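You operate a simulated robot arm through the tools that you are given. There is no shell and no other tool. Be economical: measure what you need, move in short steps, check, and stop when the job is done.

Carry out the task below with a simulated robot arm. There is one attempt and no reset: what you move stays moved.

Task
Put the red bin on the rubber mat on the wash bench away on the table top. Then put one of the bungs from the shelf over the sink on the silver plate. Then take the sponge and leave it in the black tray. Then fetch the black block and set it on the clear pane. Then fetch the test card marked "2" from the top of the grey cupboard and stand it on the grey pane. Then close the cupboard door. Then open the wall box door, take the blue bottle and put it on the silver rudder and shut the door again. Then open the left drawer of the grey bench. Keep to this order. Set down upright: test card, blue bottle.
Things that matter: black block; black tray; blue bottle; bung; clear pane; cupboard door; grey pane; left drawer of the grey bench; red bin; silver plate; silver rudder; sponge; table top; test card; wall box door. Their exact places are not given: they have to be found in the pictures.

Only the result counts: the job must be done as asked and must still hold three seconds after the hand-in. Knocking over, shifting, dropping, spilling or breaking anything else fails it.

Robot
A 7-joint arm with a two-finger parallel gripper on a trunk, on a base that drives. Base frame: it is fixed to the floor where the robot stands at the start and does not move with it; the origin is under the middle of the robot, x ahead of it, y to its left, z up. Lengths are in mm, angles in degrees, forces in N, time in s.
With the tool pointing down near the work surface it reaches from about 120 to 540 mm from the robot's upright axis, wherever it stands. Its first joint turns from -166.0 to 166.0 degrees. Places, roughly: black block (7x11x5 cm) [-1200, 800, 600]; black tray (53x29x5 cm) [-500, 900, 200]; blue bottle (6x6x16 cm) [-3600, 500, 1300]; bung (5x5x5 cm) [1200, 200, 1400]; clear pane (19x15x1 cm) [-3700, -2700, 800]; cupboard door [-3100, 0, 500]; grey pane (19x15x1 cm) [-3500, -2700, 800]; left drawer of the grey bench [400, -5800, 700]; red bin (11x10x5 cm) [700, -200, 900]; silver plate (12x8x2 cm) [800, -500, 300]; silver rudder (16x6x2 cm) [-1200, 1000, 600]; sponge (11x7x5 cm) [800, 700, 900]; table top [-400, -4200, 800]; test card [-3500, 0, 1000]; wall box door [-3600, 500, 1400]. Payload 3.43 kg.
The tool frame sits at the grasp point between the pads (the TCP): z along the fingers, y along the line on which they close. The tips reach 30 mm beyond it. Largest opening 94 mm; finger width 28, thickness 10; the body of the gripper, 50 by 96 mm, starts 55 mm behind the TCP.
Orientation is that of the tool frame in the base frame, as a unit quaternion [w, x, y, z]. With the fingers straight down and closing along the base's y, the tool's x points along the base's -x, its y along +y and its z along -z.

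Tools
- The arm moves only by the tool nudge_tool. Its argument "rows" is a list that holds one entry, the list of rows, each a list of 7 numbers: the turn, a rotation vector about the tool's x, y, z in rad, then the shift along the tool's x, y, z in mm, then the gripper command, from -1 (shut) to 1 (fully open), values between in proportion. In form: [[[ax, ay, az, dx, dy, dz, grip], ...]]. A call has 1 to 10 rows; each row is the pose to reach, as a shift and turn from the pose commanded when the call began, along the tool's axes at that moment. A row lasts 0.2 s, in which the tool goes at most 50 mm and 8.6 degrees; a call with a longer step from one row to the next is refused whole, and so is a gripper value outside its range. A pose out of reach is approached as far as the arm can. The call stops where the force on the tool passes 40 N (or 10 N more than at its start, if that is more) or the arm is blocked; 0.2 s more then pass. Each finger travels about 45 mm/s and halts on what it meets, pressing with about 41 N; the grip force reading is that of the motor and also rises with nothing between the fingers. The clock runs only during rows and for 0.2 s after the last one: add rows that repeat a pose to give the fingers time. The reply holds the time, the measured pose of the TCP, the force on the tool along the base axes, the opening and the grip force, in the units named above and with some noise, with the torque about the TCP (base axes, N m) and any sound that the robot's microphone picked up, and new pictures: "show" is both (left out), scene, wrist or none.
- Cameras (640 x 400 px; columns grow to the right, rows downward): "scene" is now at [507.3, 248.9, 1330.1]; the picture's right is [0.60, -0.80, 0.00], its down [-0.39, -0.29, -0.87] and it looks along [0.70, 0.52, -0.49] (base axes); focal length 214 px, centre (320, 200). "wrist" rides on the gripper at [76, 14, -103] in the tool frame; the picture's right is [-0.18, 0.98, 0.00], its down [-0.75, -0.14, -0.64] and it looks along [-0.63, -0.12, 0.77] (tool axes); focal length 243 px, centre (320, 200).
- raise_lower(by): slides the trunk up (or, below 0, down) by that many mm; the arm and the scene camera ride with it, the base frame stays. It gives what a move gives, with no picture.
- base_move(legs): drives the robot by 1 to 6 legs, each [ahead, left, turn to the left] in mm, mm and degrees, along the robot's own axes; the way and the turn of a leg run together, so that a leg with both is an arc; at most 1500 mm and 180 degrees a leg. The arm and the cameras ride along, it lands a little off, and it stops where it bumps. It gives what a move gives, and a new picture of the scene camera.
- aim_head(pan, tilt): turns the head with the scene camera to pan (to the left, within 103 degrees either way) and tilt (down, from -29 to 69), counted from straight ahead of the robot. It gives what a move gives, and a new picture of the scene camera.
- pixel_to_xyz(camera, pixels): for up to 12 pixels [column, row] of the newest picture of that camera ("zoom" is the newest enlarged one), the place [x, y, z] in the base frame of the surface seen there, good to about 3 mm, but the place of the scene camera against the robot may be out by one fixed shift of up to 12 mm in any direction. No time passes.
- zoom(camera, box): a new picture of the part [left, top, right, bottom] of that camera's present view, enlarged. No time passes.
- finish_job(): hands the job in; it is judged then, once.

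Go step by step. Measure first, check grasps and placings, and put right what went wrong. The budget is 322 turns and 360 pictures, counting those below and the enlarged ones. Unless the task says otherwise, let go and move clear before handing in, and close with one line.

The tools are called after "Emit:" as a command line: name --argument value ..., lists and objects as JSON in quotes. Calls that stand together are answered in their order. nudge_tool: Moves the arm, as the interface text tells. Its arguments: {"type":"object","properties":{"rows":{"type":"array","items":{"type":"array","items":{"type":"array","items":{"type":"number"}}}},"show":{"type":"string","enum":["both","scene","wrist","none"]}},"required":["rows"]} The other tools are called the same way: raise_lower (by) slides the trunk up or down; base_move (legs) drives the base; aim_head (pan, tilt) turns the head that bears the scene camera; pixel_to_xyz (camera, pixels) gives the place of the surface under pixels of a picture; zoom (camera, box) takes an enlarged picture of a part of a camera's view; finish_job () hands the job in.

At the start:

```text
clock: 0.0
position: [506.6, 165.9, 1067.5]
tcp_rot: [-0.083, 0.01, 0.996, -0.014]
wrist_force: [-106.3, 30.3, -236.3]
moment: [-11.04, -28.49, 1.24]
opening: 94.1
grip_force: 0.1
trunk travel left (down, up): [-375.0, 235.0]
robot x, y, heading: [0.9, -1.4, -0.1]
head pan, tilt: [34.2, 68.8]
```

scene: 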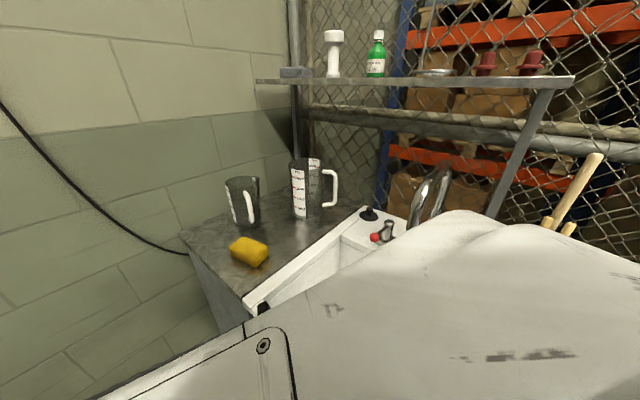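
wrist: 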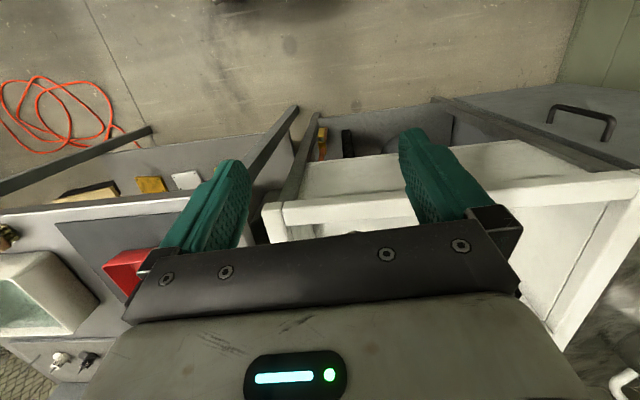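

The scene view is mostly blocked by the arm, with the sponge at (248,252) and the bungs at about (487,65). I'll turn the head to look around.

Emit:
aim_head --pan 0 --tilt 30

Emit:
aim_head --pan -45 --tilt 40

```text
clock: 1.1
position: [508.0, 163.7, 1066.2]
tcp_rot: [-0.087, 0.019, 0.996, -0.012]
wrist_force: [-27.0, -0.3, -43.3]
moment: [-1.32, -6.11, 0.81]
opening: 94.0
grip_force: 0.1
trunk travel left (down, up): [-375.0, 235.0]
robot x, y, heading: [1.8, -1.7, 0.0]
head pan, tilt: [0.0, 30.0]
```

scene: 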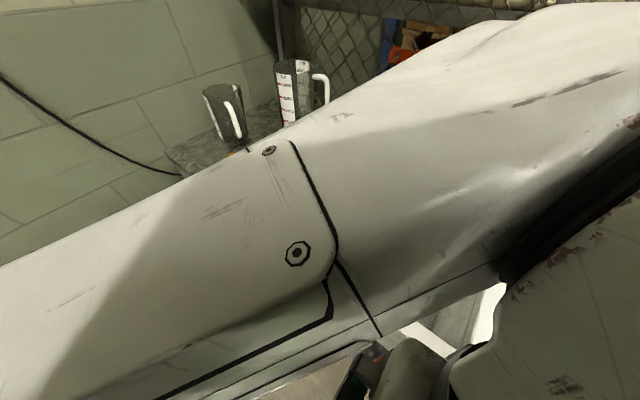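

```text
clock: 2.2
position: [508.8, 164.0, 1065.9]
tcp_rot: [-0.086, 0.021, 0.996, -0.013]
wrist_force: [-2.4, 12.7, -18.6]
moment: [-2.12, -1.42, -0.49]
opening: 94.0
grip_force: 0.0
trunk travel left (down, up): [-375.0, 235.0]
robot x, y, heading: [0.9, -3.5, -0.1]
head pan, tilt: [-45.0, 40.0]
```

scene: 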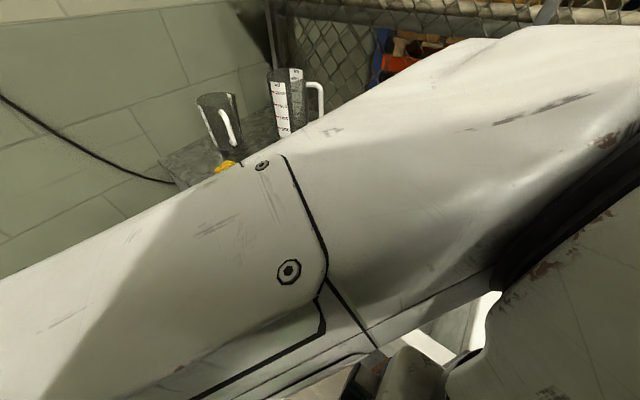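

The head reports a turn of 80 degrees, yet the view barely shifted: the jug only went from (243,200) to (218,120). I'll check the measured places and another aim.

Emit:
pixel_to_xyz --camera "scene" --pixels '[[225, 168], [290, 85], [100, 150], [290, 270], [500, 60], [20, 230]]'

Emit:
aim_head --pan 90 --tilt 20

```text
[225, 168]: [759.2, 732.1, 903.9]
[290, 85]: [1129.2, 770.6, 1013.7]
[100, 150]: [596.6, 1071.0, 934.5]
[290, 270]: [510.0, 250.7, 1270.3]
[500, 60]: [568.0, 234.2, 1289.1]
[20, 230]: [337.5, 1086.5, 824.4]
```

```text
clock: 4.3
position: [503.9, 166.0, 1066.9]
tcp_rot: [-0.084, 0.01, 0.996, -0.014]
wrist_force: [-30.6, -7.3, -51.1]
moment: [-0.62, -7.04, 1.26]
opening: 94.0
grip_force: 0.0
trunk travel left (down, up): [-375.0, 235.0]
robot x, y, heading: [1.5, -0.6, 0.0]
head pan, tilt: [90.0, 20.0]
```

scene: 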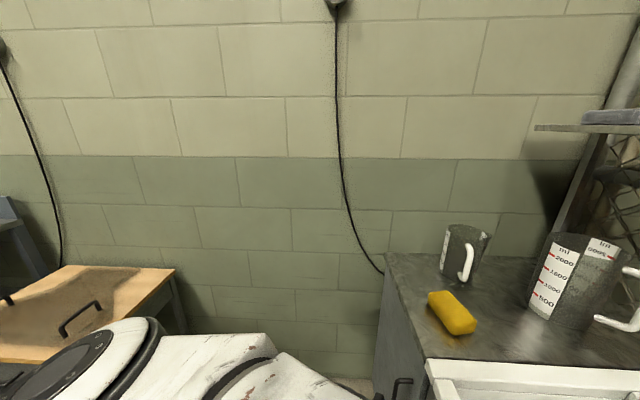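

The view at pan 90 is right (sponge at 452,312), so the arm was jamming the head at the lower pans. I'll try panning to the right side.

Emit:
pixel_to_xyz --camera "scene" --pixels '[[452, 312], [230, 350], [90, 350], [320, 100], [40, 290], [560, 330], [170, 270]]'

Emit:
aim_head --pan -90 --tilt 20

```text
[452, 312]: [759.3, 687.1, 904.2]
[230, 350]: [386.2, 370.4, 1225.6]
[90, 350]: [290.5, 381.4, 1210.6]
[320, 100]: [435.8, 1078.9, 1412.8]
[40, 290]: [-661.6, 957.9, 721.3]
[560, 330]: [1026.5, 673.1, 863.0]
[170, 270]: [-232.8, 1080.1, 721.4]
```

```text
clock: 7.0
position: [508.1, 165.5, 1066.4]
tcp_rot: [-0.082, 0.011, 0.996, -0.014]
wrist_force: [-9.4, -28.3, -57.4]
moment: [2.22, -4.71, 1.86]
opening: 93.9
grip_force: 0.1
trunk travel left (down, up): [-375.0, 235.0]
robot x, y, heading: [1.2, 1.6, 0.2]
head pan, tilt: [-90.0, 20.0]
```

scene: 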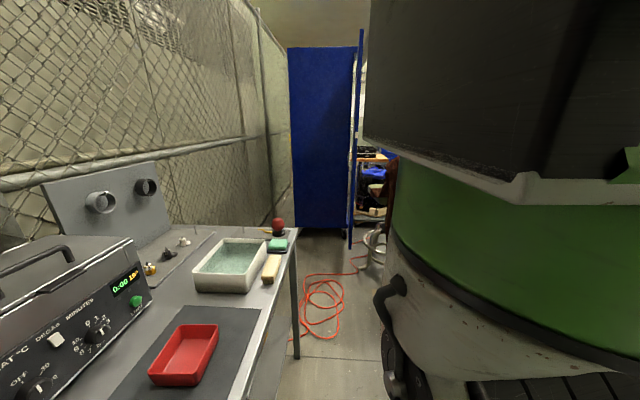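

The red bin is at (187,355) on the mat. I'll measure it and its surroundings.

Emit:
pixel_to_xyz --camera "scene" --pixels '[[180, 327], [217, 325], [197, 385], [149, 375], [180, 365], [240, 325], [270, 270], [278, 240], [130, 390], [290, 245], [240, 385]]'

Emit:
zoom --camera "scene" --box '[100, 200, 340, 400]'

```text
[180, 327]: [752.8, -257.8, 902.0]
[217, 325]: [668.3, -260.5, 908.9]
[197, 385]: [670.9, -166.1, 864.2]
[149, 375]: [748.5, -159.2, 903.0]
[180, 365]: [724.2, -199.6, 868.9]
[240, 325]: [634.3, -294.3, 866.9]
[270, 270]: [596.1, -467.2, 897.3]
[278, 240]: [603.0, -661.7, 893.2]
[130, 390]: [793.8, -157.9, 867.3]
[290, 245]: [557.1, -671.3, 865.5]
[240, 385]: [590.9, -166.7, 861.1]
```

```text
2.00 times, centred on (220, 300) of scene
```

zoom: 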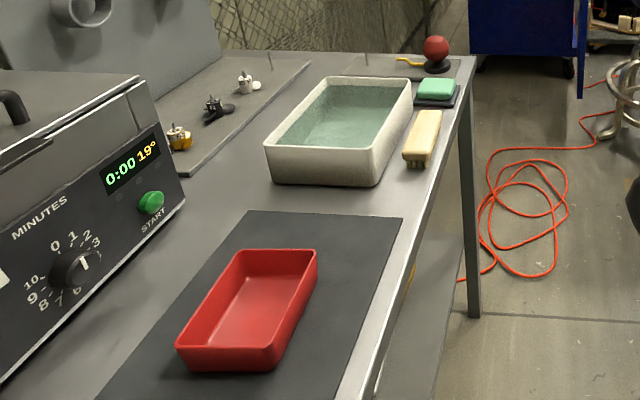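

The bin spans about x 665–755 and y -262 to -155, with its top at 907 and the bench at 865. I'll look lower to see the base's clearance to the bench.

Emit:
aim_head --pan -75 --tilt 60

Emit:
pixel_to_xyz --camera "wrist" --pixels '[[130, 270], [60, 260], [280, 220], [340, 190], [500, 170], [100, 200], [150, 185], [330, 140], [20, 300], [580, 120], [290, 160], [250, 60]]'

```text
clock: 8.1
position: [507.2, 169.4, 1067.8]
tcp_rot: [-0.085, 0.007, 0.996, -0.018]
wrist_force: [-0.3, 12.2, -36.9]
moment: [-2.74, -2.1, -0.61]
opening: 93.7
grip_force: 0.0
trunk travel left (down, up): [-375.0, 235.0]
robot x, y, heading: [3.3, -0.1, -0.2]
head pan, tilt: [-75.0, 60.0]
```

scene: 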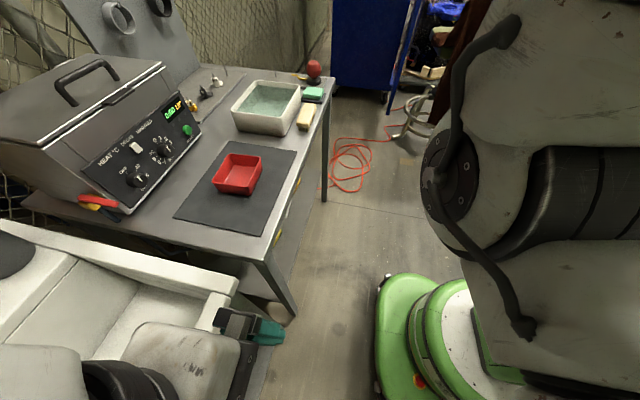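

```text
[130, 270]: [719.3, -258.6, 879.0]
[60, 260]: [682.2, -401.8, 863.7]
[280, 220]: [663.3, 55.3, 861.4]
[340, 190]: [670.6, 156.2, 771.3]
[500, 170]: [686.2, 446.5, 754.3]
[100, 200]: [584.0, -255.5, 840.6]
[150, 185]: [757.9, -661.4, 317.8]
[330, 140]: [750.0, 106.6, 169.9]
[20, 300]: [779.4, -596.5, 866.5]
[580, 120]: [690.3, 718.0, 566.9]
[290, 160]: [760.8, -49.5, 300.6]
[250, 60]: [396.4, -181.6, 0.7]
```

The view is clear now: the base is at (400,340) and the bench front leg at (285,285). I'll measure the base's extents.

Emit:
pixel_to_xyz --camera "scene" --pixels '[[380, 290], [378, 340], [395, 278], [430, 275], [290, 300], [270, 225], [330, 90], [236, 290], [440, 150], [500, 40], [385, 380], [370, 250]]'

Emit:
aim_head --pan -103 --tilt 5

```text
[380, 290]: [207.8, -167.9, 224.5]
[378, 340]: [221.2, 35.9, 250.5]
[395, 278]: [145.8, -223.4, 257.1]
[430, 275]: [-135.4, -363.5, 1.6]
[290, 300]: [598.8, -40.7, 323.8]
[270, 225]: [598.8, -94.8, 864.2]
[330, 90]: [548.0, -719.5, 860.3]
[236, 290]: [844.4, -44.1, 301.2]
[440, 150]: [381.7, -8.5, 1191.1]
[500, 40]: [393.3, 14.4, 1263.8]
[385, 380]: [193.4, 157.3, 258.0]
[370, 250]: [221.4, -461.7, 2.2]
```

```text
clock: 9.3
position: [507.8, 166.0, 1066.9]
tcp_rot: [-0.081, 0.009, 0.997, -0.014]
wrist_force: [13.8, -26.9, -49.4]
moment: [2.27, -0.97, 1.1]
opening: 93.7
grip_force: 0.1
trunk travel left (down, up): [-375.0, 235.0]
robot x, y, heading: [2.6, -0.1, 0.1]
head pan, tilt: [-103.0, 5.0]
```

scene: 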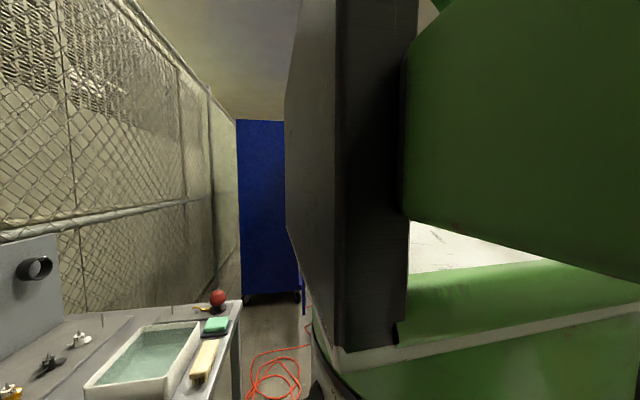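

I have the bench edge at x≈550–600 and the base front at x≈222. I'll draw the tool in and straighten it to vertical before driving.

Emit:
nudge_tool --rows '[[[0, -0.04, 0, 30, -33, 5, 1], [0, -0.08, 0, 60, -66, 10, 1], [0, -0.12, 0, 90, -100, 15, 1], [0, -0.166, 0, 120, -133, 20, 1], [0, -0.166, 0, 148, -166, 25, 1], [0, -0.166, 0, 148, -166, 25, 1]]]' --show "both"

Emit:
aim_head --pan 0 --tilt 45

```text
clock: 9.6
position: [503.3, 163.1, 1067.3]
tcp_rot: [-0.078, 0.01, 0.997, -0.015]
wrist_force: [-1.6, 3.0, -4.8]
moment: [-0.35, -0.52, -0.02]
opening: 94.0
grip_force: 0.1
trunk travel left (down, up): [-375.0, 235.0]
robot x, y, heading: [5.0, -0.6, 0.0]
head pan, tilt: [-103.0, 5.0]
stopped in row 1: the force on the tool passed its limit at 84 N (the readings are from after the stop); the commanded pose is now the measured one
```

scene: 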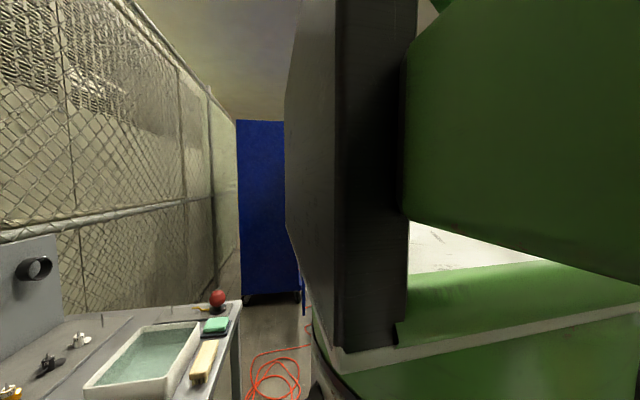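
wrist: 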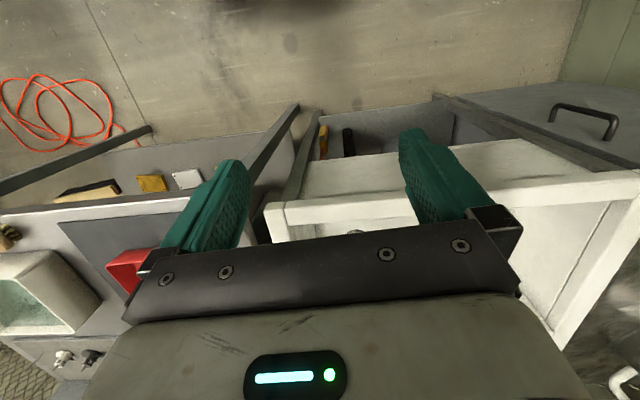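

```text
clock: 11.4
position: [506.2, 164.7, 1065.9]
tcp_rot: [-0.082, 0.006, 0.996, -0.019]
wrist_force: [0.8, -0.2, 0.3]
moment: [-0.01, 0.0, -0.03]
opening: 94.1
grip_force: 0.1
trunk travel left (down, up): [-375.0, 235.0]
robot x, y, heading: [1.6, -1.4, 0.0]
head pan, tilt: [0.0, 45.0]
```

scene: 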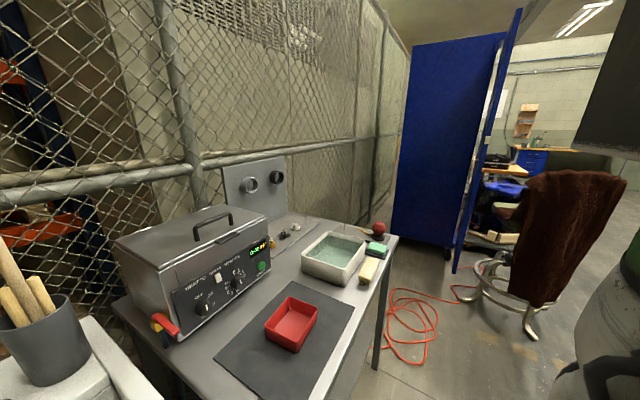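

With the force on the tool now about 0, the head had been pressing on the arm. I'll retry drawing the tool in.

Emit:
nudge_tool --rows '[[[0, -0.04, 0, 30, -33, 5, 1], [0, -0.08, 0, 60, -66, 10, 1], [0, -0.12, 0, 90, -100, 15, 1], [0, -0.166, 0, 120, -133, 20, 1], [0, -0.166, 0, 148, -166, 25, 1], [0, -0.166, 0, 148, -166, 25, 1]]]' --show "both"

```text
clock: 12.5
position: [465.3, 121.6, 1087.7]
tcp_rot: [-0.068, 0.012, 0.996, -0.062]
wrist_force: [0.1, -74.5, 32.2]
moment: [10.72, 2.65, 5.9]
opening: 93.9
grip_force: 0.0
out of reach, approached as far as the arm can: row 2, 3, 4, 5
trunk travel left (down, up): [-375.0, 235.0]
robot x, y, heading: [0.6, -0.1, 0.1]
head pan, tilt: [0.0, 45.0]
stopped in row 5: the force on the tool passed its limit at 250 N (the readings are from after the stop); the commanded pose is now the measured one
```

scene: 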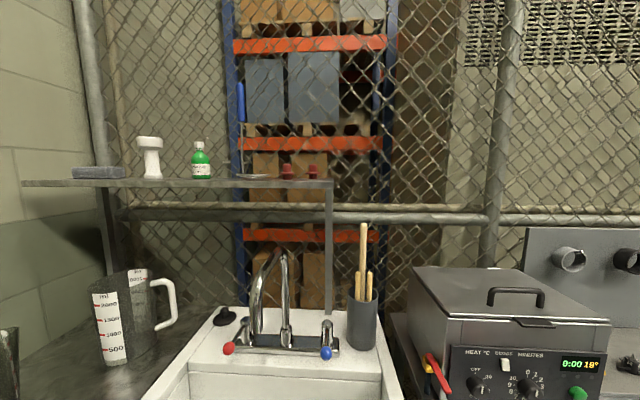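
wrist: 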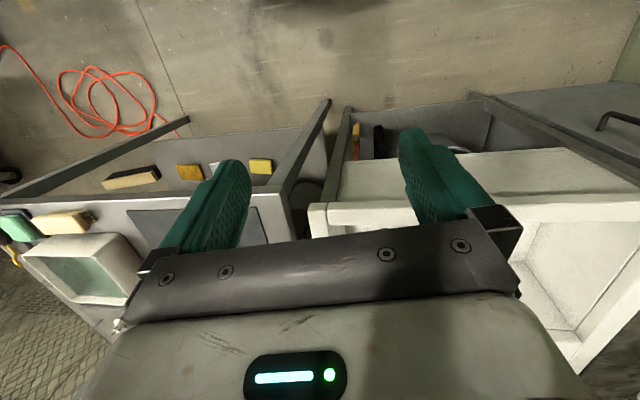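

The head is free now and faces forward. I'll look left and down to see where the arm is.

Emit:
aim_head --pan 0 --tilt 69

Emit:
pixel_to_xyz --camera "scene" --pixels '[[320, 200], [320, 395], [200, 300], [450, 300]]'

```text
clock: 13.3
position: [465.7, 121.7, 1087.9]
tcp_rot: [-0.068, 0.012, 0.996, -0.06]
wrist_force: [-17.5, -72.7, -3.4]
moment: [8.67, -2.39, 6.57]
opening: 94.2
grip_force: 0.1
trunk travel left (down, up): [-375.0, 235.0]
robot x, y, heading: [-2.4, -1.2, 0.2]
head pan, tilt: [0.0, 68.8]
```

scene: 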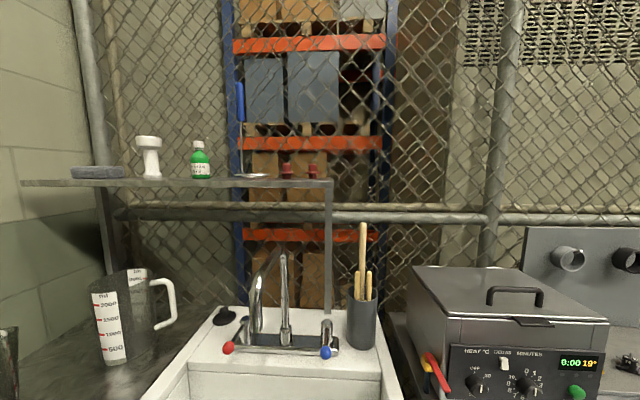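

```text
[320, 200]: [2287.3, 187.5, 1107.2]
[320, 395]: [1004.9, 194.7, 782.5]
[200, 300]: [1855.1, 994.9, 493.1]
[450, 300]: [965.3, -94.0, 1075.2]
```

The head is pressed on the arm's upper link and cannot tilt. I'll swing it back up and away, then lower the tool in free space in front of the sink.

Emit:
aim_head --pan -30 --tilt -10

Emit:
nudge_tool --rows '[[[0, 0, 0, 0, 0, 20, 1], [0, 0, 0, 0, 0, 50, 1], [0, 0, 0, 0, 0, 90, 1], [0, 0, 0, 0, 0, 120, 1], [0, 0, 0, 0, 0, 120, 1]]]' --show "scene"

```text
clock: 14.9
position: [467.5, 122.5, 1092.0]
tcp_rot: [-0.062, 0.013, 0.996, -0.062]
wrist_force: [41.5, -83.3, -8.6]
moment: [9.72, 4.37, 4.7]
opening: 94.0
grip_force: 0.1
trunk travel left (down, up): [-375.0, 235.0]
robot x, y, heading: [0.4, -3.1, -0.2]
head pan, tilt: [-30.0, -10.0]
```

scene: 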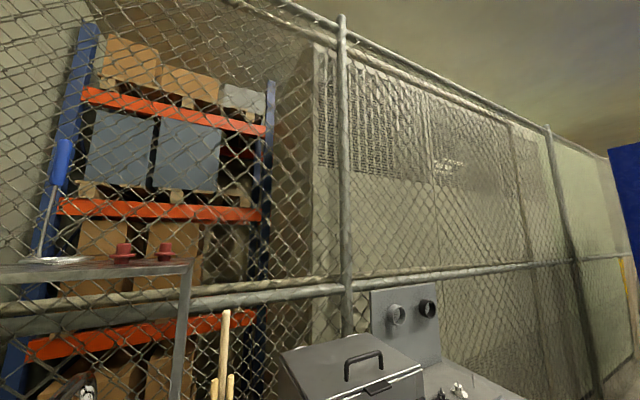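

```text
clock: 15.1
position: [467.6, 122.3, 1089.3]
tcp_rot: [-0.063, 0.011, 0.996, -0.062]
wrist_force: [-4.4, -9.2, -3.5]
moment: [1.0, -0.8, 0.99]
opening: 93.9
grip_force: 0.1
trunk travel left (down, up): [-375.0, 235.0]
robot x, y, heading: [-1.2, 1.5, 0.1]
head pan, tilt: [-30.0, -10.0]
stopped in row 1: the force on the tool passed its limit at 111 N (the readings are from after the stop); the commanded pose is now the measured one
```

scene: 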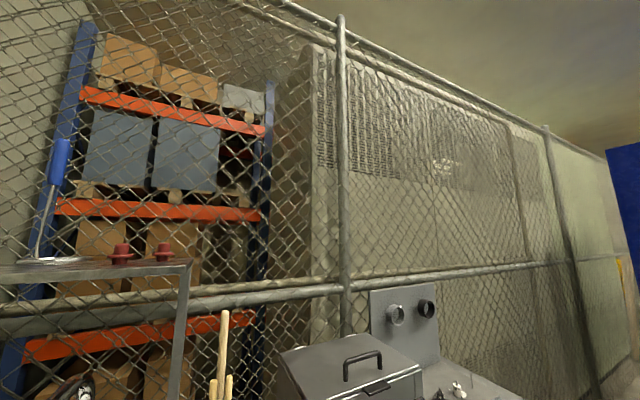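

The force has dropped after the reset of the command. I'll try lowering again.

Emit:
nudge_tool --rows '[[[0, 0, 0, 0, 0, 20, 1], [0, 0, 0, 0, 0, 50, 1], [0, 0, 0, 0, 0, 90, 1], [0, 0, 0, 0, 0, 120, 1], [0, 0, 0, 0, 0, 120, 1]]]' --show "none"

Emit:
aim_head --pan 90 --tilt 45

```text
clock: 16.3
position: [459.4, 115.5, 1015.7]
tcp_rot: [-0.064, 0.014, 0.996, -0.061]
wrist_force: [0.1, 0.1, -0.2]
moment: [0.03, -0.01, -0.02]
opening: 93.8
grip_force: 0.2
out of reach, approached as far as the arm can: row 3, 4, 5
trunk travel left (down, up): [-375.0, 235.0]
robot x, y, heading: [3.3, -1.7, -0.1]
head pan, tilt: [-30.0, -10.0]
```

```text
clock: 18.3
position: [459.4, 116.8, 1014.9]
tcp_rot: [-0.065, 0.012, 0.996, -0.062]
wrist_force: [-0.2, 0.5, -0.6]
moment: [0.05, 0.01, 0.0]
opening: 94.2
grip_force: 0.1
trunk travel left (down, up): [-375.0, 235.0]
robot x, y, heading: [-0.7, 0.4, 0.1]
head pan, tilt: [90.0, 45.0]
```

scene: 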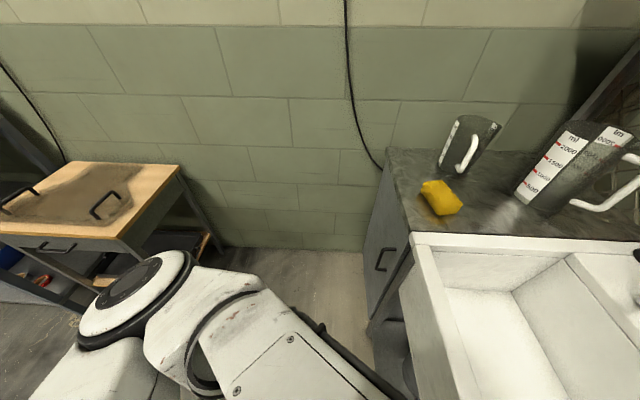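

The head and arm are free, with force near 0. I'll look at the arm from further down.

Emit:
aim_head --pan 55 --tilt 69

Emit:
pixel_to_xyz --camera "scene" --pixels '[[100, 300], [300, 330], [320, 200], [400, 350], [200, 200]]'

```text
clock: 19.3
position: [459.8, 116.9, 1015.4]
tcp_rot: [-0.066, 0.012, 0.996, -0.062]
wrist_force: [-0.7, 0.2, -0.1]
moment: [0.01, -0.01, 0.0]
opening: 94.1
grip_force: 0.0
trunk travel left (down, up): [-375.0, 235.0]
robot x, y, heading: [-2.3, -1.0, 0.2]
head pan, tilt: [55.0, 68.8]
```

scene: 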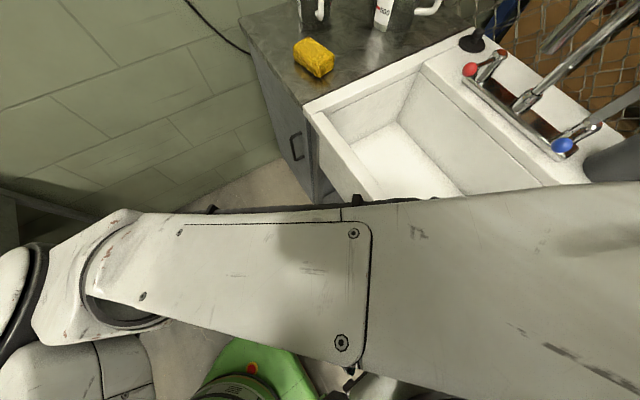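

```text
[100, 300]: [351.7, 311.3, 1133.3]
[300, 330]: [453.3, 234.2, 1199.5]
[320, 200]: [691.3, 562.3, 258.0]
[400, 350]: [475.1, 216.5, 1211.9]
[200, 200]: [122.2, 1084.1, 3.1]
```

The arm is free. I'll park the head up and to the left, then straighten the tool and move it right by 150 to test the reach.

Emit:
aim_head --pan 100 --tilt 10

Emit:
nudge_tool --rows '[[[-0.03, -0.03, 0, 0, -20, -5, 1], [-0.06, -0.06, 0, 0, -50, -10, 1], [-0.12, -0.13, -0.02, 0, -90, -10, 1], [-0.12, -0.13, -0.02, 0, -120, -10, 1], [-0.12, -0.13, -0.02, 0, -150, -10, 1], [-0.12, -0.13, -0.02, 0, -150, -10, 1]]]' --show "wrist"

```text
clock: 20.6
position: [460.1, 117.6, 1014.6]
tcp_rot: [-0.066, 0.011, 0.996, -0.062]
wrist_force: [-0.3, 0.1, 0.7]
moment: [-0.02, 0.0, -0.03]
opening: 94.0
grip_force: 0.0
trunk travel left (down, up): [-375.0, 235.0]
robot x, y, heading: [-1.1, -1.1, 0.1]
head pan, tilt: [100.0, 10.0]
```

scene: 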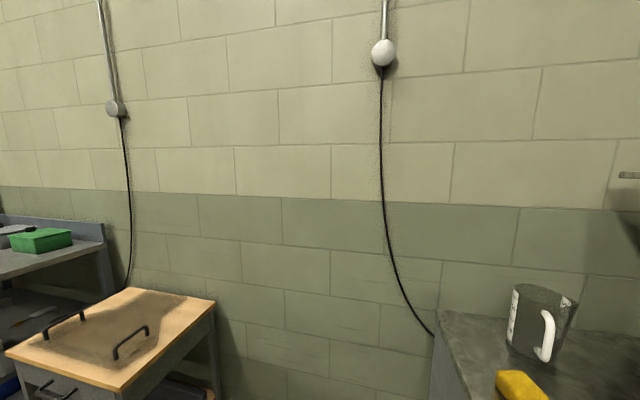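

```text
clock: 22.0
position: [521.2, -46.2, 1062.2]
tcp_rot: [0.0, 0.0, 1.0, -0.002]
wrist_force: [-1.1, 0.5, 0.2]
moment: [-0.03, -0.01, 0.04]
opening: 94.1
grip_force: 0.0
out of reach, approached as far as the arm can: row 1, 2, 3, 4, 5, 6
trunk travel left (down, up): [-375.0, 235.0]
robot x, y, heading: [-5.5, -0.2, 0.3]
head pan, tilt: [100.0, 10.0]
```

wrist: 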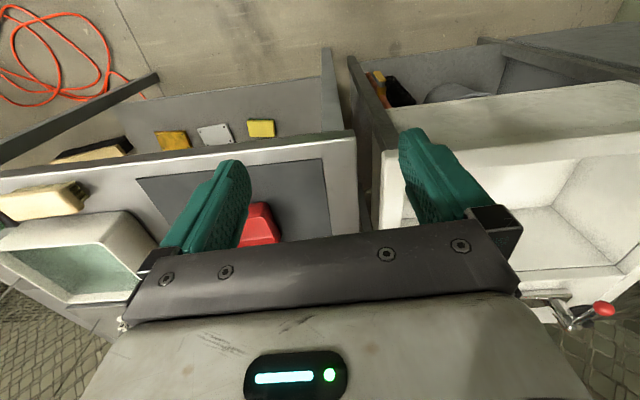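

The tool is now exactly vertical at (521,-46,1062). I'll test lowering from here, since free space lies below (bench edge at x≈595).

Emit:
nudge_tool --rows '[[[0, 0, 0, 0, 0, 30, 1], [0, 0, 0, 0, 0, 70, 1], [0, 0, 0, 0, 0, 110, 1], [0, 0, 0, 0, 0, 110, 1]]]' --show "none"

Emit:
aim_head --pan -20 --tilt 50

```text
clock: 23.0
position: [461.2, -127.9, 930.8]
tcp_rot: [-0.15, 0.007, 0.974, -0.167]
wrist_force: [0.0, -0.2, 0.4]
moment: [0.0, 0.0, 0.0]
opening: 94.3
grip_force: 0.0
out of reach, approached as far as the arm can: row 1, 2, 3, 4
trunk travel left (down, up): [-375.0, 235.0]
robot x, y, heading: [-2.8, -1.8, 0.0]
head pan, tilt: [100.0, 10.0]
stopped in row 4: the arm was blocked; the commanded pose is now the measured one
```

```text
clock: 25.0
position: [462.3, -128.6, 931.9]
tcp_rot: [-0.15, 0.007, 0.974, -0.167]
wrist_force: [-0.5, -0.1, 0.8]
moment: [0.02, 0.02, -0.05]
opening: 94.1
grip_force: 0.1
trunk travel left (down, up): [-375.0, 235.0]
robot x, y, heading: [-0.6, 3.3, 0.1]
head pan, tilt: [-20.0, 50.0]
```

scene: 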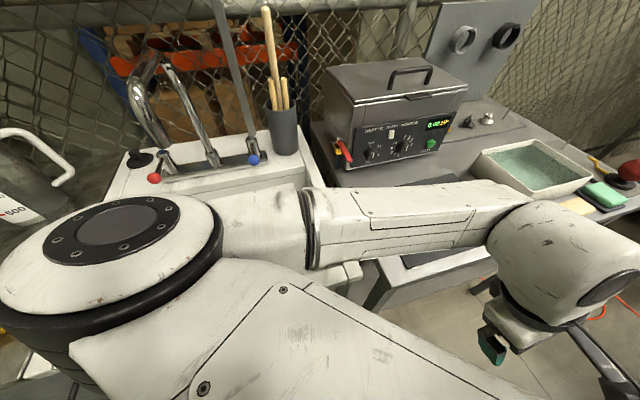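

Now the arm is visible: elbow at (110,220), forearm to the wrist at (560,250), gripper at (510,330). I'll measure these.

Emit:
pixel_to_xyz --camera "scene" --pixels '[[110, 225], [250, 225], [420, 215], [540, 230], [490, 340], [285, 340], [110, 350], [400, 380], [260, 385], [620, 350]]'

Emit:
aim_head --pan -60 --tilt 60

```text
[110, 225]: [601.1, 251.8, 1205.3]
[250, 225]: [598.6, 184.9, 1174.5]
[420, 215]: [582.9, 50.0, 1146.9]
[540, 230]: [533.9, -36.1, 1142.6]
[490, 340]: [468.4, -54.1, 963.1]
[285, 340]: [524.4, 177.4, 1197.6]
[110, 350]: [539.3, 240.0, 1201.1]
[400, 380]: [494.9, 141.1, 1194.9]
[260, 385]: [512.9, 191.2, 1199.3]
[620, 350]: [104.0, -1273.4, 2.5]
```

```text
clock: 26.1
position: [461.5, -127.3, 932.0]
tcp_rot: [-0.15, 0.006, 0.975, -0.167]
wrist_force: [0.2, 0.5, 0.0]
moment: [-0.01, -0.02, 0.01]
opening: 93.9
grip_force: 0.1
trunk travel left (down, up): [-375.0, 235.0]
robot x, y, heading: [-2.0, -2.7, -0.1]
head pan, tilt: [-60.0, 60.0]
```

scene: 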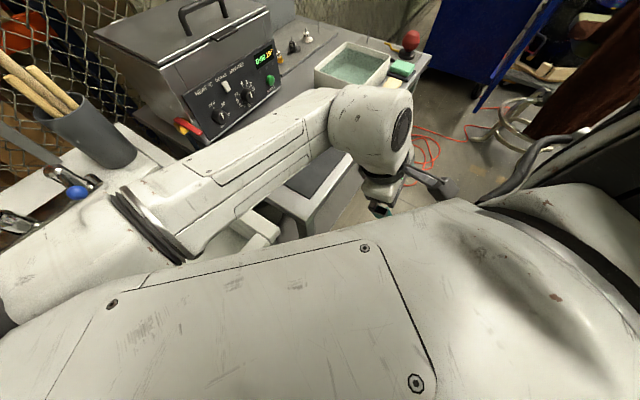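

The upper arm runs under the camera toward the right. I'll find the shoulder and look at the body on the right.

Emit:
pixel_to_xyz --camera "scene" --pixels '[[480, 230], [560, 250], [630, 300], [600, 180], [630, 190], [400, 250], [530, 150], [380, 205], [375, 120], [300, 385]]'

Emit:
aim_head --pan -100 --tilt 65

```text
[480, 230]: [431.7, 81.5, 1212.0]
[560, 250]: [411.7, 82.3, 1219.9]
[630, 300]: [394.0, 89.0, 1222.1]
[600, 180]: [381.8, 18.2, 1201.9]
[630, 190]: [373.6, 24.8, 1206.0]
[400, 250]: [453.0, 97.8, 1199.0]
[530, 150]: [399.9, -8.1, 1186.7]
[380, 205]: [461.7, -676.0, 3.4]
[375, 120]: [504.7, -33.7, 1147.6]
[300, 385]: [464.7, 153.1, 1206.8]
```

```text
clock: 27.2
position: [461.5, -128.2, 931.8]
tcp_rot: [-0.15, 0.006, 0.974, -0.167]
wrist_force: [0.2, -0.3, 0.8]
moment: [0.01, 0.0, -0.01]
opening: 93.8
grip_force: 0.1
trunk travel left (down, up): [-375.0, 235.0]
robot x, y, heading: [-0.6, 1.9, 0.2]
head pan, tilt: [-100.0, 65.0]
```

scene: 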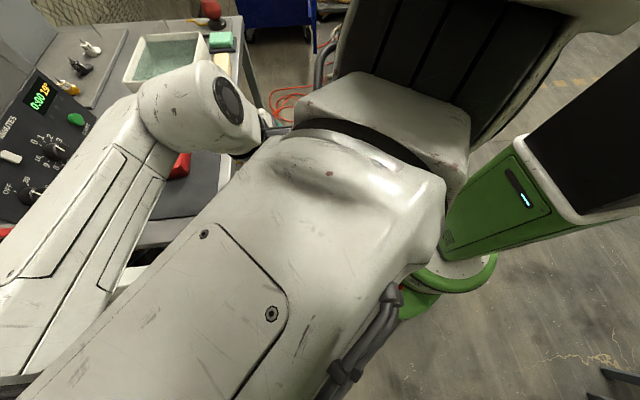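

This shows the shoulder joint (360,140) and the green trunk body. I'll measure them to learn where the arm's axis is.

Emit:
pixel_to_xyz --camera "scene" --pixels '[[360, 140], [420, 170], [300, 120], [390, 95], [460, 60], [350, 60], [500, 200], [590, 130], [460, 265], [430, 300], [200, 90]]'

```text
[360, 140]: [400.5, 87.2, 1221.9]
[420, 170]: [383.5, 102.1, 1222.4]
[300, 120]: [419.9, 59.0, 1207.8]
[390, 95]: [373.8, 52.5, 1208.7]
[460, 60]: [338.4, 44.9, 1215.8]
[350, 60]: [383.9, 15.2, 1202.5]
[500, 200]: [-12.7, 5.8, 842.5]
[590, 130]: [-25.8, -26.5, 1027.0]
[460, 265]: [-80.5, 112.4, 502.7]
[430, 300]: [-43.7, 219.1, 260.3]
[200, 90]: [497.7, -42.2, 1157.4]
```

Tool at (461,-128,932), tilted about 26°. I'll straighten it while extending forward 100 and up 50, to unfold the arm a bit.

Emit:
nudge_tool --rows '[[[-0.08, -0.07, 0, -20, -5, -18, 1], [-0.17, -0.15, 0, -40, -10, -37, 1], [-0.25, -0.22, 0, -60, -15, -55, 1], [-0.337, -0.303, -0.014, -80, -20, -74, 1], [-0.337, -0.303, -0.014, -80, -20, -74, 1]]]' --show "none"

```text
clock: 28.4
position: [559.9, -130.5, 980.8]
tcp_rot: [0.001, -0.001, 1.0, 0.001]
wrist_force: [0.5, 0.1, 0.1]
moment: [0.01, 0.0, 0.0]
opening: 93.9
grip_force: 0.1
trunk travel left (down, up): [-375.0, 235.0]
robot x, y, heading: [-0.4, 0.2, 0.2]
head pan, tilt: [-100.0, 65.0]
```

That worked exactly: the tool is vertical at (560,-130,981), so the arm's axis must be near (380,0) and the bin is already in reach. I'll hover above the bin's left wall.

Emit:
nudge_tool --rows '[[[0, 0, 0, -40, -10, -10, 1], [0, 0, 0, -80, -20, -20, 1], [0, 0, 0, -120, -30, -20, 1], [0, 0, 0, -140, -30, -20, 1], [0, 0, 0, -140, -30, -20, 1]]]' --show "both"

```text
clock: 29.6
position: [699.8, -160.5, 996.1]
tcp_rot: [0.0, -0.001, 1.0, 0.0]
wrist_force: [0.2, 0.2, 0.6]
moment: [0.02, 0.04, 0.0]
opening: 94.0
grip_force: 0.1
trunk travel left (down, up): [-375.0, 235.0]
robot x, y, heading: [-1.4, 1.2, 0.0]
head pan, tilt: [-100.0, 65.0]
```

scene: 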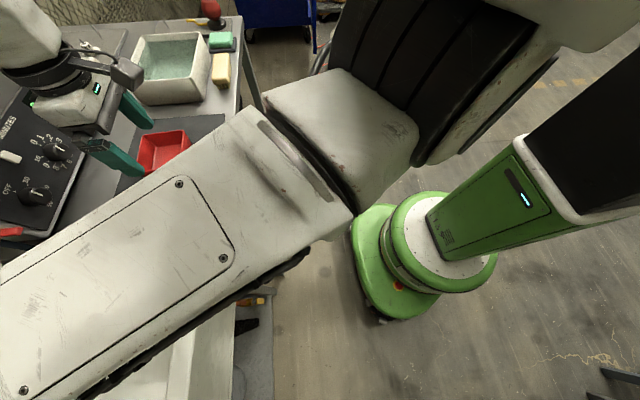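
wrist: 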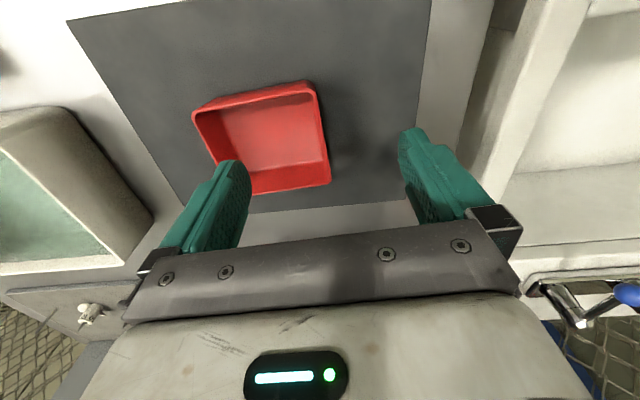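

The bin shows in the wrist view, its left wall running from (308,82) to (328,182). I'll measure the rim.

Emit:
pixel_to_xyz --camera "wrist" --pixels '[[310, 85], [316, 110], [321, 140], [327, 178], [196, 112], [265, 150], [340, 130], [370, 120], [250, 98], [200, 133]]'

Emit:
zoom --camera "wrist" --box '[180, 60, 360, 220]'

```text
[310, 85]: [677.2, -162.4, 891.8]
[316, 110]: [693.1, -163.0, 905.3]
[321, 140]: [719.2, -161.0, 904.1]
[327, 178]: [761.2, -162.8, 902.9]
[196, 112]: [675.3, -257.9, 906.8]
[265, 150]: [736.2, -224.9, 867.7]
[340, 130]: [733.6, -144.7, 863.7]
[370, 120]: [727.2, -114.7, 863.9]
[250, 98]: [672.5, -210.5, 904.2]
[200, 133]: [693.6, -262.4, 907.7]
```

```text
2.50 times, centred on (270, 140) of wrist
```

zoom: 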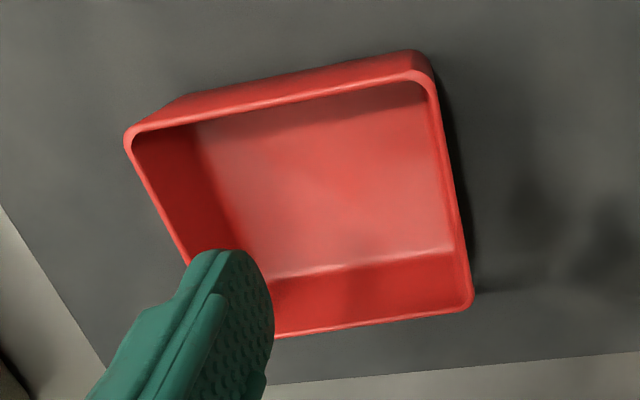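

The left wall is at y≈-162, x 677–761, rim z≈905. I'll lower over it with a partial opening and pinch it.

Emit:
nudge_tool --rows '[[[0, 0, 0, -17, -1.5, 20, 0.3], [0, 0, 0, -17, -1.5, 40, 0.3], [0, 0, 0, -17, -1.5, 60, 0.3], [0, 0, 0, -17, -1.5, 75, 0.3], [0, 0, 0, -17, -1.5, 90, 0.3], [0, 0, 0, -17, -1.5, 90, 0.3], [0, 0, 0, -17, -1.5, 90, -1], [0, 0, 0, -17, -1.5, 90, -1], [0, 0, 0, -17, -1.5, 90, -1], [0, 0, 0, -17, -1.5, 90, -1]]]' --show "both"

```text
clock: 31.8
position: [716.3, -159.3, 911.1]
tcp_rot: [0.001, -0.001, 1.0, -0.001]
wrist_force: [-1.0, -1.3, 8.2]
moment: [-0.73, 0.04, -0.03]
opening: 3.7
grip_force: 28.1
trunk travel left (down, up): [-375.0, 235.0]
robot x, y, heading: [1.7, -0.4, 0.1]
head pan, tilt: [-100.0, 65.0]
```

scene: 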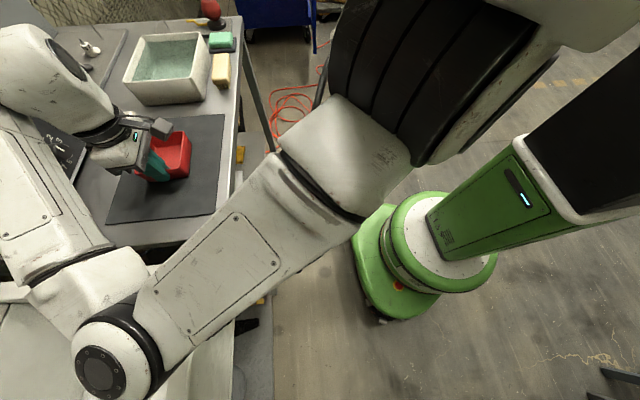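
wrist: 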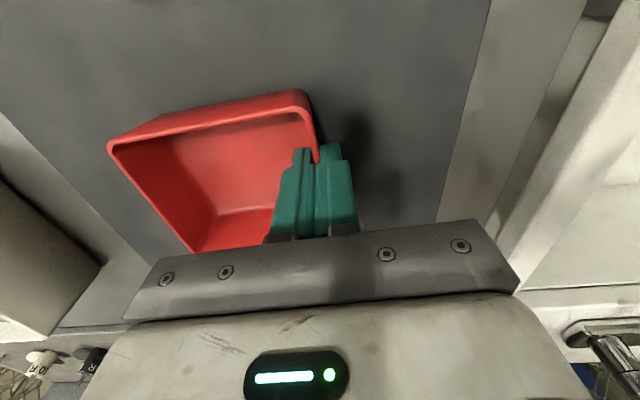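

The wall is gripped (opening 3.7, grip 28). I'll lift straight up.

Emit:
nudge_tool --rows '[[[0, 0, 0, 0, 0, -20, -1], [0, 0, 0, 0, 0, -50, -1], [0, 0, 0, 0, 0, -80, -1], [0, 0, 0, 0, 0, -110, -1], [0, 0, 0, 40, 0, -130, -1], [0, 0, 0, 80, 0, -130, -1], [0, 0, 0, 120, 0, -130, -1], [0, 0, 0, 140, 0, -130, -1]]]' --show "both"

```text
clock: 33.6
position: [577.2, -161.4, 1042.3]
tcp_rot: [0.0, -0.001, 1.0, 0.0]
wrist_force: [0.0, -0.1, -1.8]
moment: [0.02, 0.0, 0.02]
opening: 2.1
grip_force: 37.2
trunk travel left (down, up): [-375.0, 235.0]
robot x, y, heading: [-0.3, 1.0, 0.0]
head pan, tilt: [-100.0, 65.0]
```

scene: 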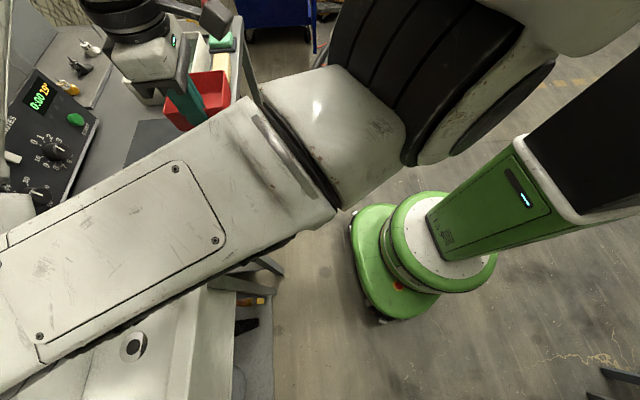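
wrist: 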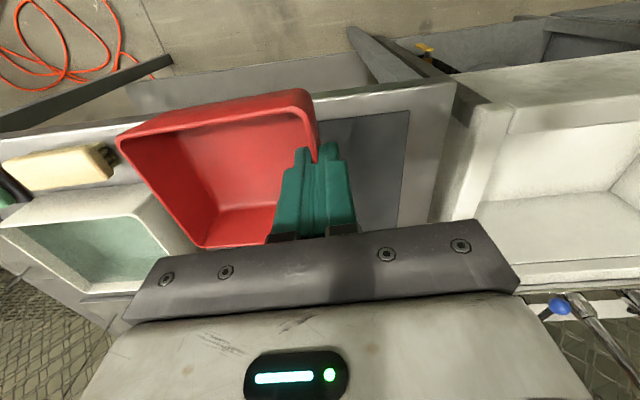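

The bin is held firmly. I'll look right and left-behind before driving.

Emit:
aim_head --pan 103 --tilt 30

Emit:
pixel_to_xyz --camera "scene" --pixels '[[50, 300], [150, 300], [200, 300], [100, 380], [20, 380], [300, 380]]'

```text
clock: 36.5
position: [577.2, -161.5, 1043.2]
tcp_rot: [0.0, -0.001, 1.0, 0.0]
wrist_force: [0.2, -0.1, -0.3]
moment: [0.04, -0.01, 0.0]
opening: 2.1
grip_force: 36.7
trunk travel left (down, up): [-375.0, 235.0]
robot x, y, heading: [1.6, 0.4, 0.1]
head pan, tilt: [103.0, 30.0]
```

scene: 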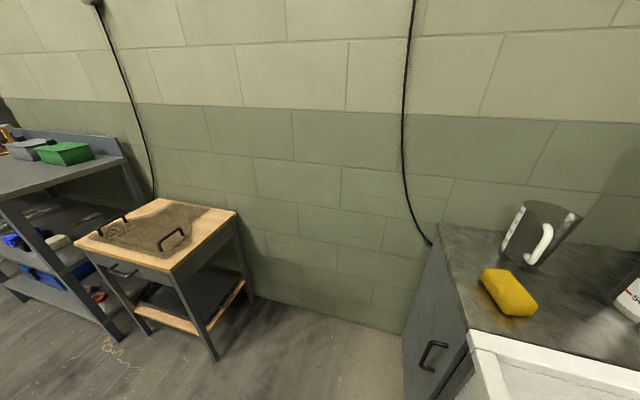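

```text
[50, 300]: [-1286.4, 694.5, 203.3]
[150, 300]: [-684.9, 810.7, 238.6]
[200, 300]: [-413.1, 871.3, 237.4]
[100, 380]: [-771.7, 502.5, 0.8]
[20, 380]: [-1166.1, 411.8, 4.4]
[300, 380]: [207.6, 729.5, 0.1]
```

The floor behind is clear at y≈0. I'll back up 500 and turn right 90 to face -y.

Emit:
base_move --legs '[[-500, 0, 0], [0, 0, -90]]'

Emit:
aim_head --pan 0 --tilt 15

```text
clock: 43.2
position: [-637.9, -582.4, 1041.8]
tcp_rot: [0.0, 0.697, 0.717, 0.0]
wrist_force: [0.4, 0.3, -0.6]
moment: [0.01, -0.05, 0.0]
opening: 2.0
grip_force: 36.8
trunk travel left (down, up): [-375.0, 235.0]
robot x, y, heading: [-489.0, -1.9, -88.5]
head pan, tilt: [103.0, 30.0]
```

scene: 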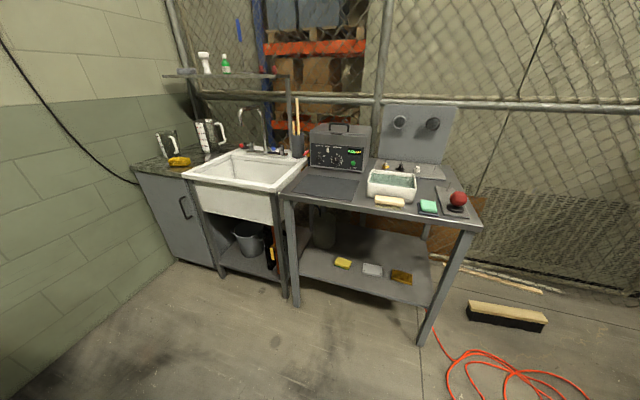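

```text
clock: 45.0
position: [-639.6, -583.1, 1041.4]
tcp_rot: [0.001, 0.697, 0.718, 0.0]
wrist_force: [-0.6, 0.6, -1.2]
moment: [0.0, -0.01, 0.02]
opening: 1.9
grip_force: 37.0
trunk travel left (down, up): [-375.0, 235.0]
robot x, y, heading: [-489.7, 0.4, -88.2]
head pan, tilt: [0.0, 15.0]
```

scene: 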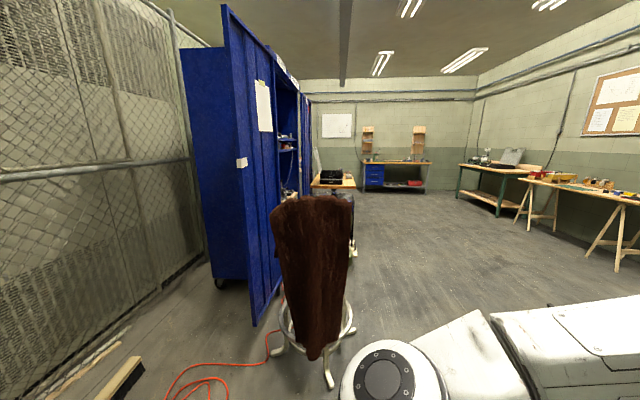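

The way ahead has a stool with a brown cloth (310,280) and a blue locker. I'll measure these and the table behind.

Emit:
pixel_to_xyz --camera "scene" --pixels '[[310, 280], [280, 340], [350, 330], [255, 320], [333, 182], [350, 183], [350, 250], [395, 165], [500, 165], [330, 380], [640, 270], [450, 300]]'

Emit:
zoom --camera "scene" --box '[260, 100, 460, 240]'

```text
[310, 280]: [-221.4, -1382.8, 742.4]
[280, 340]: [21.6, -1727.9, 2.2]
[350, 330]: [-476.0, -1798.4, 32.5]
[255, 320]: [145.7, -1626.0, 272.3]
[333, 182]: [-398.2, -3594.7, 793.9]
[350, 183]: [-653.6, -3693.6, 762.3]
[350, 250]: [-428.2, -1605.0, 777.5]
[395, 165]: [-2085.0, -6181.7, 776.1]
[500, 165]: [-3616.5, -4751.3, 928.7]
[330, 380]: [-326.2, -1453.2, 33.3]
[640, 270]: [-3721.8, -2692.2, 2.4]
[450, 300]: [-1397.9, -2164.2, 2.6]
```

```text
2.86 times, centred on (360, 170) of scene
```

zoom: 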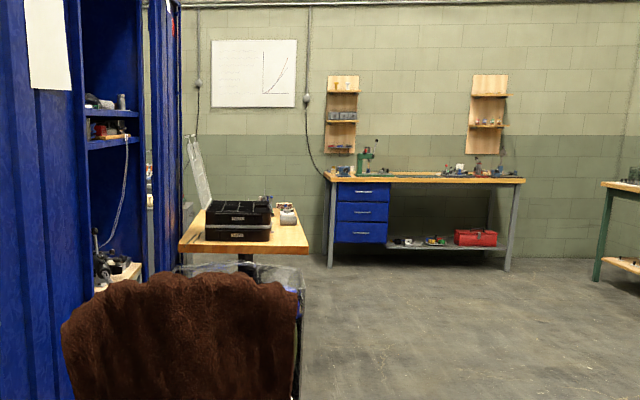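

The table (black case on it) spans x≈-650 to -200 from y≈-3600. I'll go to x≈-1250 and drive down past the stool.

Emit:
base_move --legs '[[0, -760, -1.6], [1500, 0, 0], [1300, 0, 0]]'

Emit:
aim_head --pan 40 --tilt 25

```text
clock: 62.3
position: [-1364.8, -3382.9, 1041.6]
tcp_rot: [0.0, 0.698, 0.716, 0.0]
wrist_force: [-0.1, -0.1, -0.1]
moment: [0.02, -0.02, -0.02]
opening: 2.1
grip_force: 36.6
trunk travel left (down, up): [-375.0, 235.0]
robot x, y, heading: [-1216.6, -2803.8, -88.6]
head pan, tilt: [0.0, 15.0]
```

scene: 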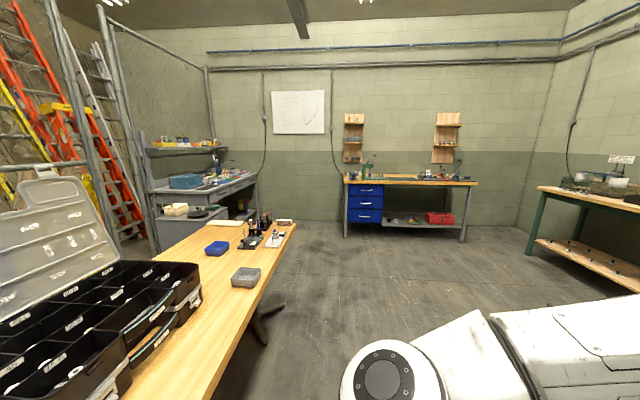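

```text
clock: 63.4
position: [-1366.0, -3383.2, 1041.9]
tcp_rot: [0.001, 0.697, 0.717, 0.0]
wrist_force: [-0.6, -0.1, -0.5]
moment: [0.01, -0.05, -0.03]
opening: 2.1
grip_force: 36.9
trunk travel left (down, up): [-375.0, 235.0]
robot x, y, heading: [-1219.4, -2803.4, -88.6]
head pan, tilt: [40.0, 25.0]
```

scene: 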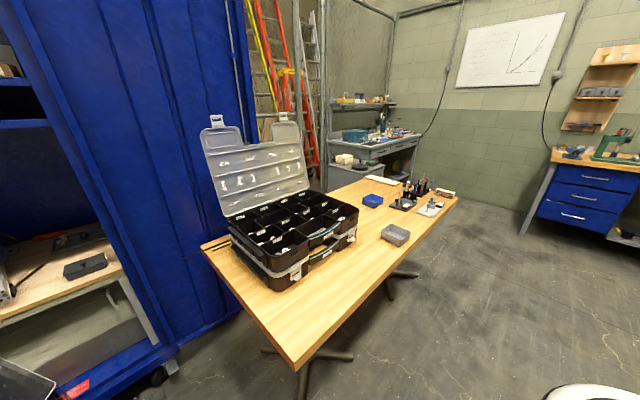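

The table has free room around (335,310). I'll measure the table edges and objects.

Emit:
pixel_to_xyz --camera "scene" --pixels '[[297, 367], [455, 200], [340, 300], [300, 330], [365, 260], [395, 240], [300, 275], [355, 235], [310, 230], [230, 290], [375, 275], [400, 245]]'

```text
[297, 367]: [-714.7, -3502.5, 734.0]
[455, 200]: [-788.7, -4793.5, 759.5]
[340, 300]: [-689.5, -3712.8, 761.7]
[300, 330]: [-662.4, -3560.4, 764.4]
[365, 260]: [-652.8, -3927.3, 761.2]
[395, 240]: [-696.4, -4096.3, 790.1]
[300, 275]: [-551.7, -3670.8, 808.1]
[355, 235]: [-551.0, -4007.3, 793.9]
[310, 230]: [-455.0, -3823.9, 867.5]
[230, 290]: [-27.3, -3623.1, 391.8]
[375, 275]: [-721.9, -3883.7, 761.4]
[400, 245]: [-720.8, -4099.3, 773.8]
```

I'll measure the case's front edge and the blue box to choose the exact spot.

Emit:
pixel_to_xyz --camera "scene" --pixels '[[330, 270], [345, 253], [358, 245], [310, 290], [370, 220], [380, 225], [362, 200], [383, 200], [373, 207], [400, 215], [415, 240], [430, 225]]'

Emit:
zoom --camera "scene" --box '[240, 160, 480, 380]'

```text
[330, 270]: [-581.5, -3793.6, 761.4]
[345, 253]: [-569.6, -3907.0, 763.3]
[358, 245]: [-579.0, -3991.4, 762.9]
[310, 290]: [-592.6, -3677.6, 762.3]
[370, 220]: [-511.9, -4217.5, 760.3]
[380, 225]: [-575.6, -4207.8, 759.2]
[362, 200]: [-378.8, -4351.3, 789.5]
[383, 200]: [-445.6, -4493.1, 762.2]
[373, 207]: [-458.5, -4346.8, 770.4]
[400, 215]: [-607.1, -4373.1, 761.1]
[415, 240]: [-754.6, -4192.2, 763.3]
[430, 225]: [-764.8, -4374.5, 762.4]
```

```text
1.82 times, centred on (360, 270) of scene
```

zoom: 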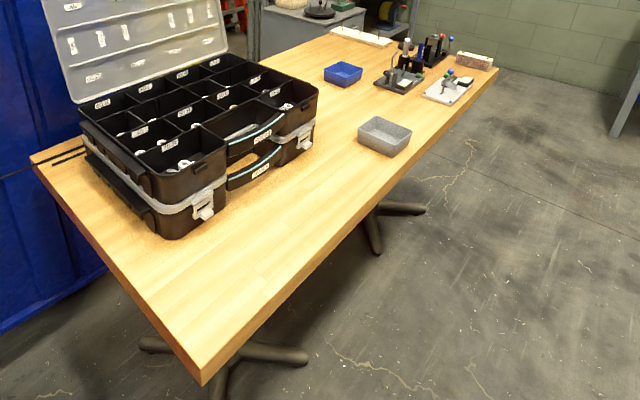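

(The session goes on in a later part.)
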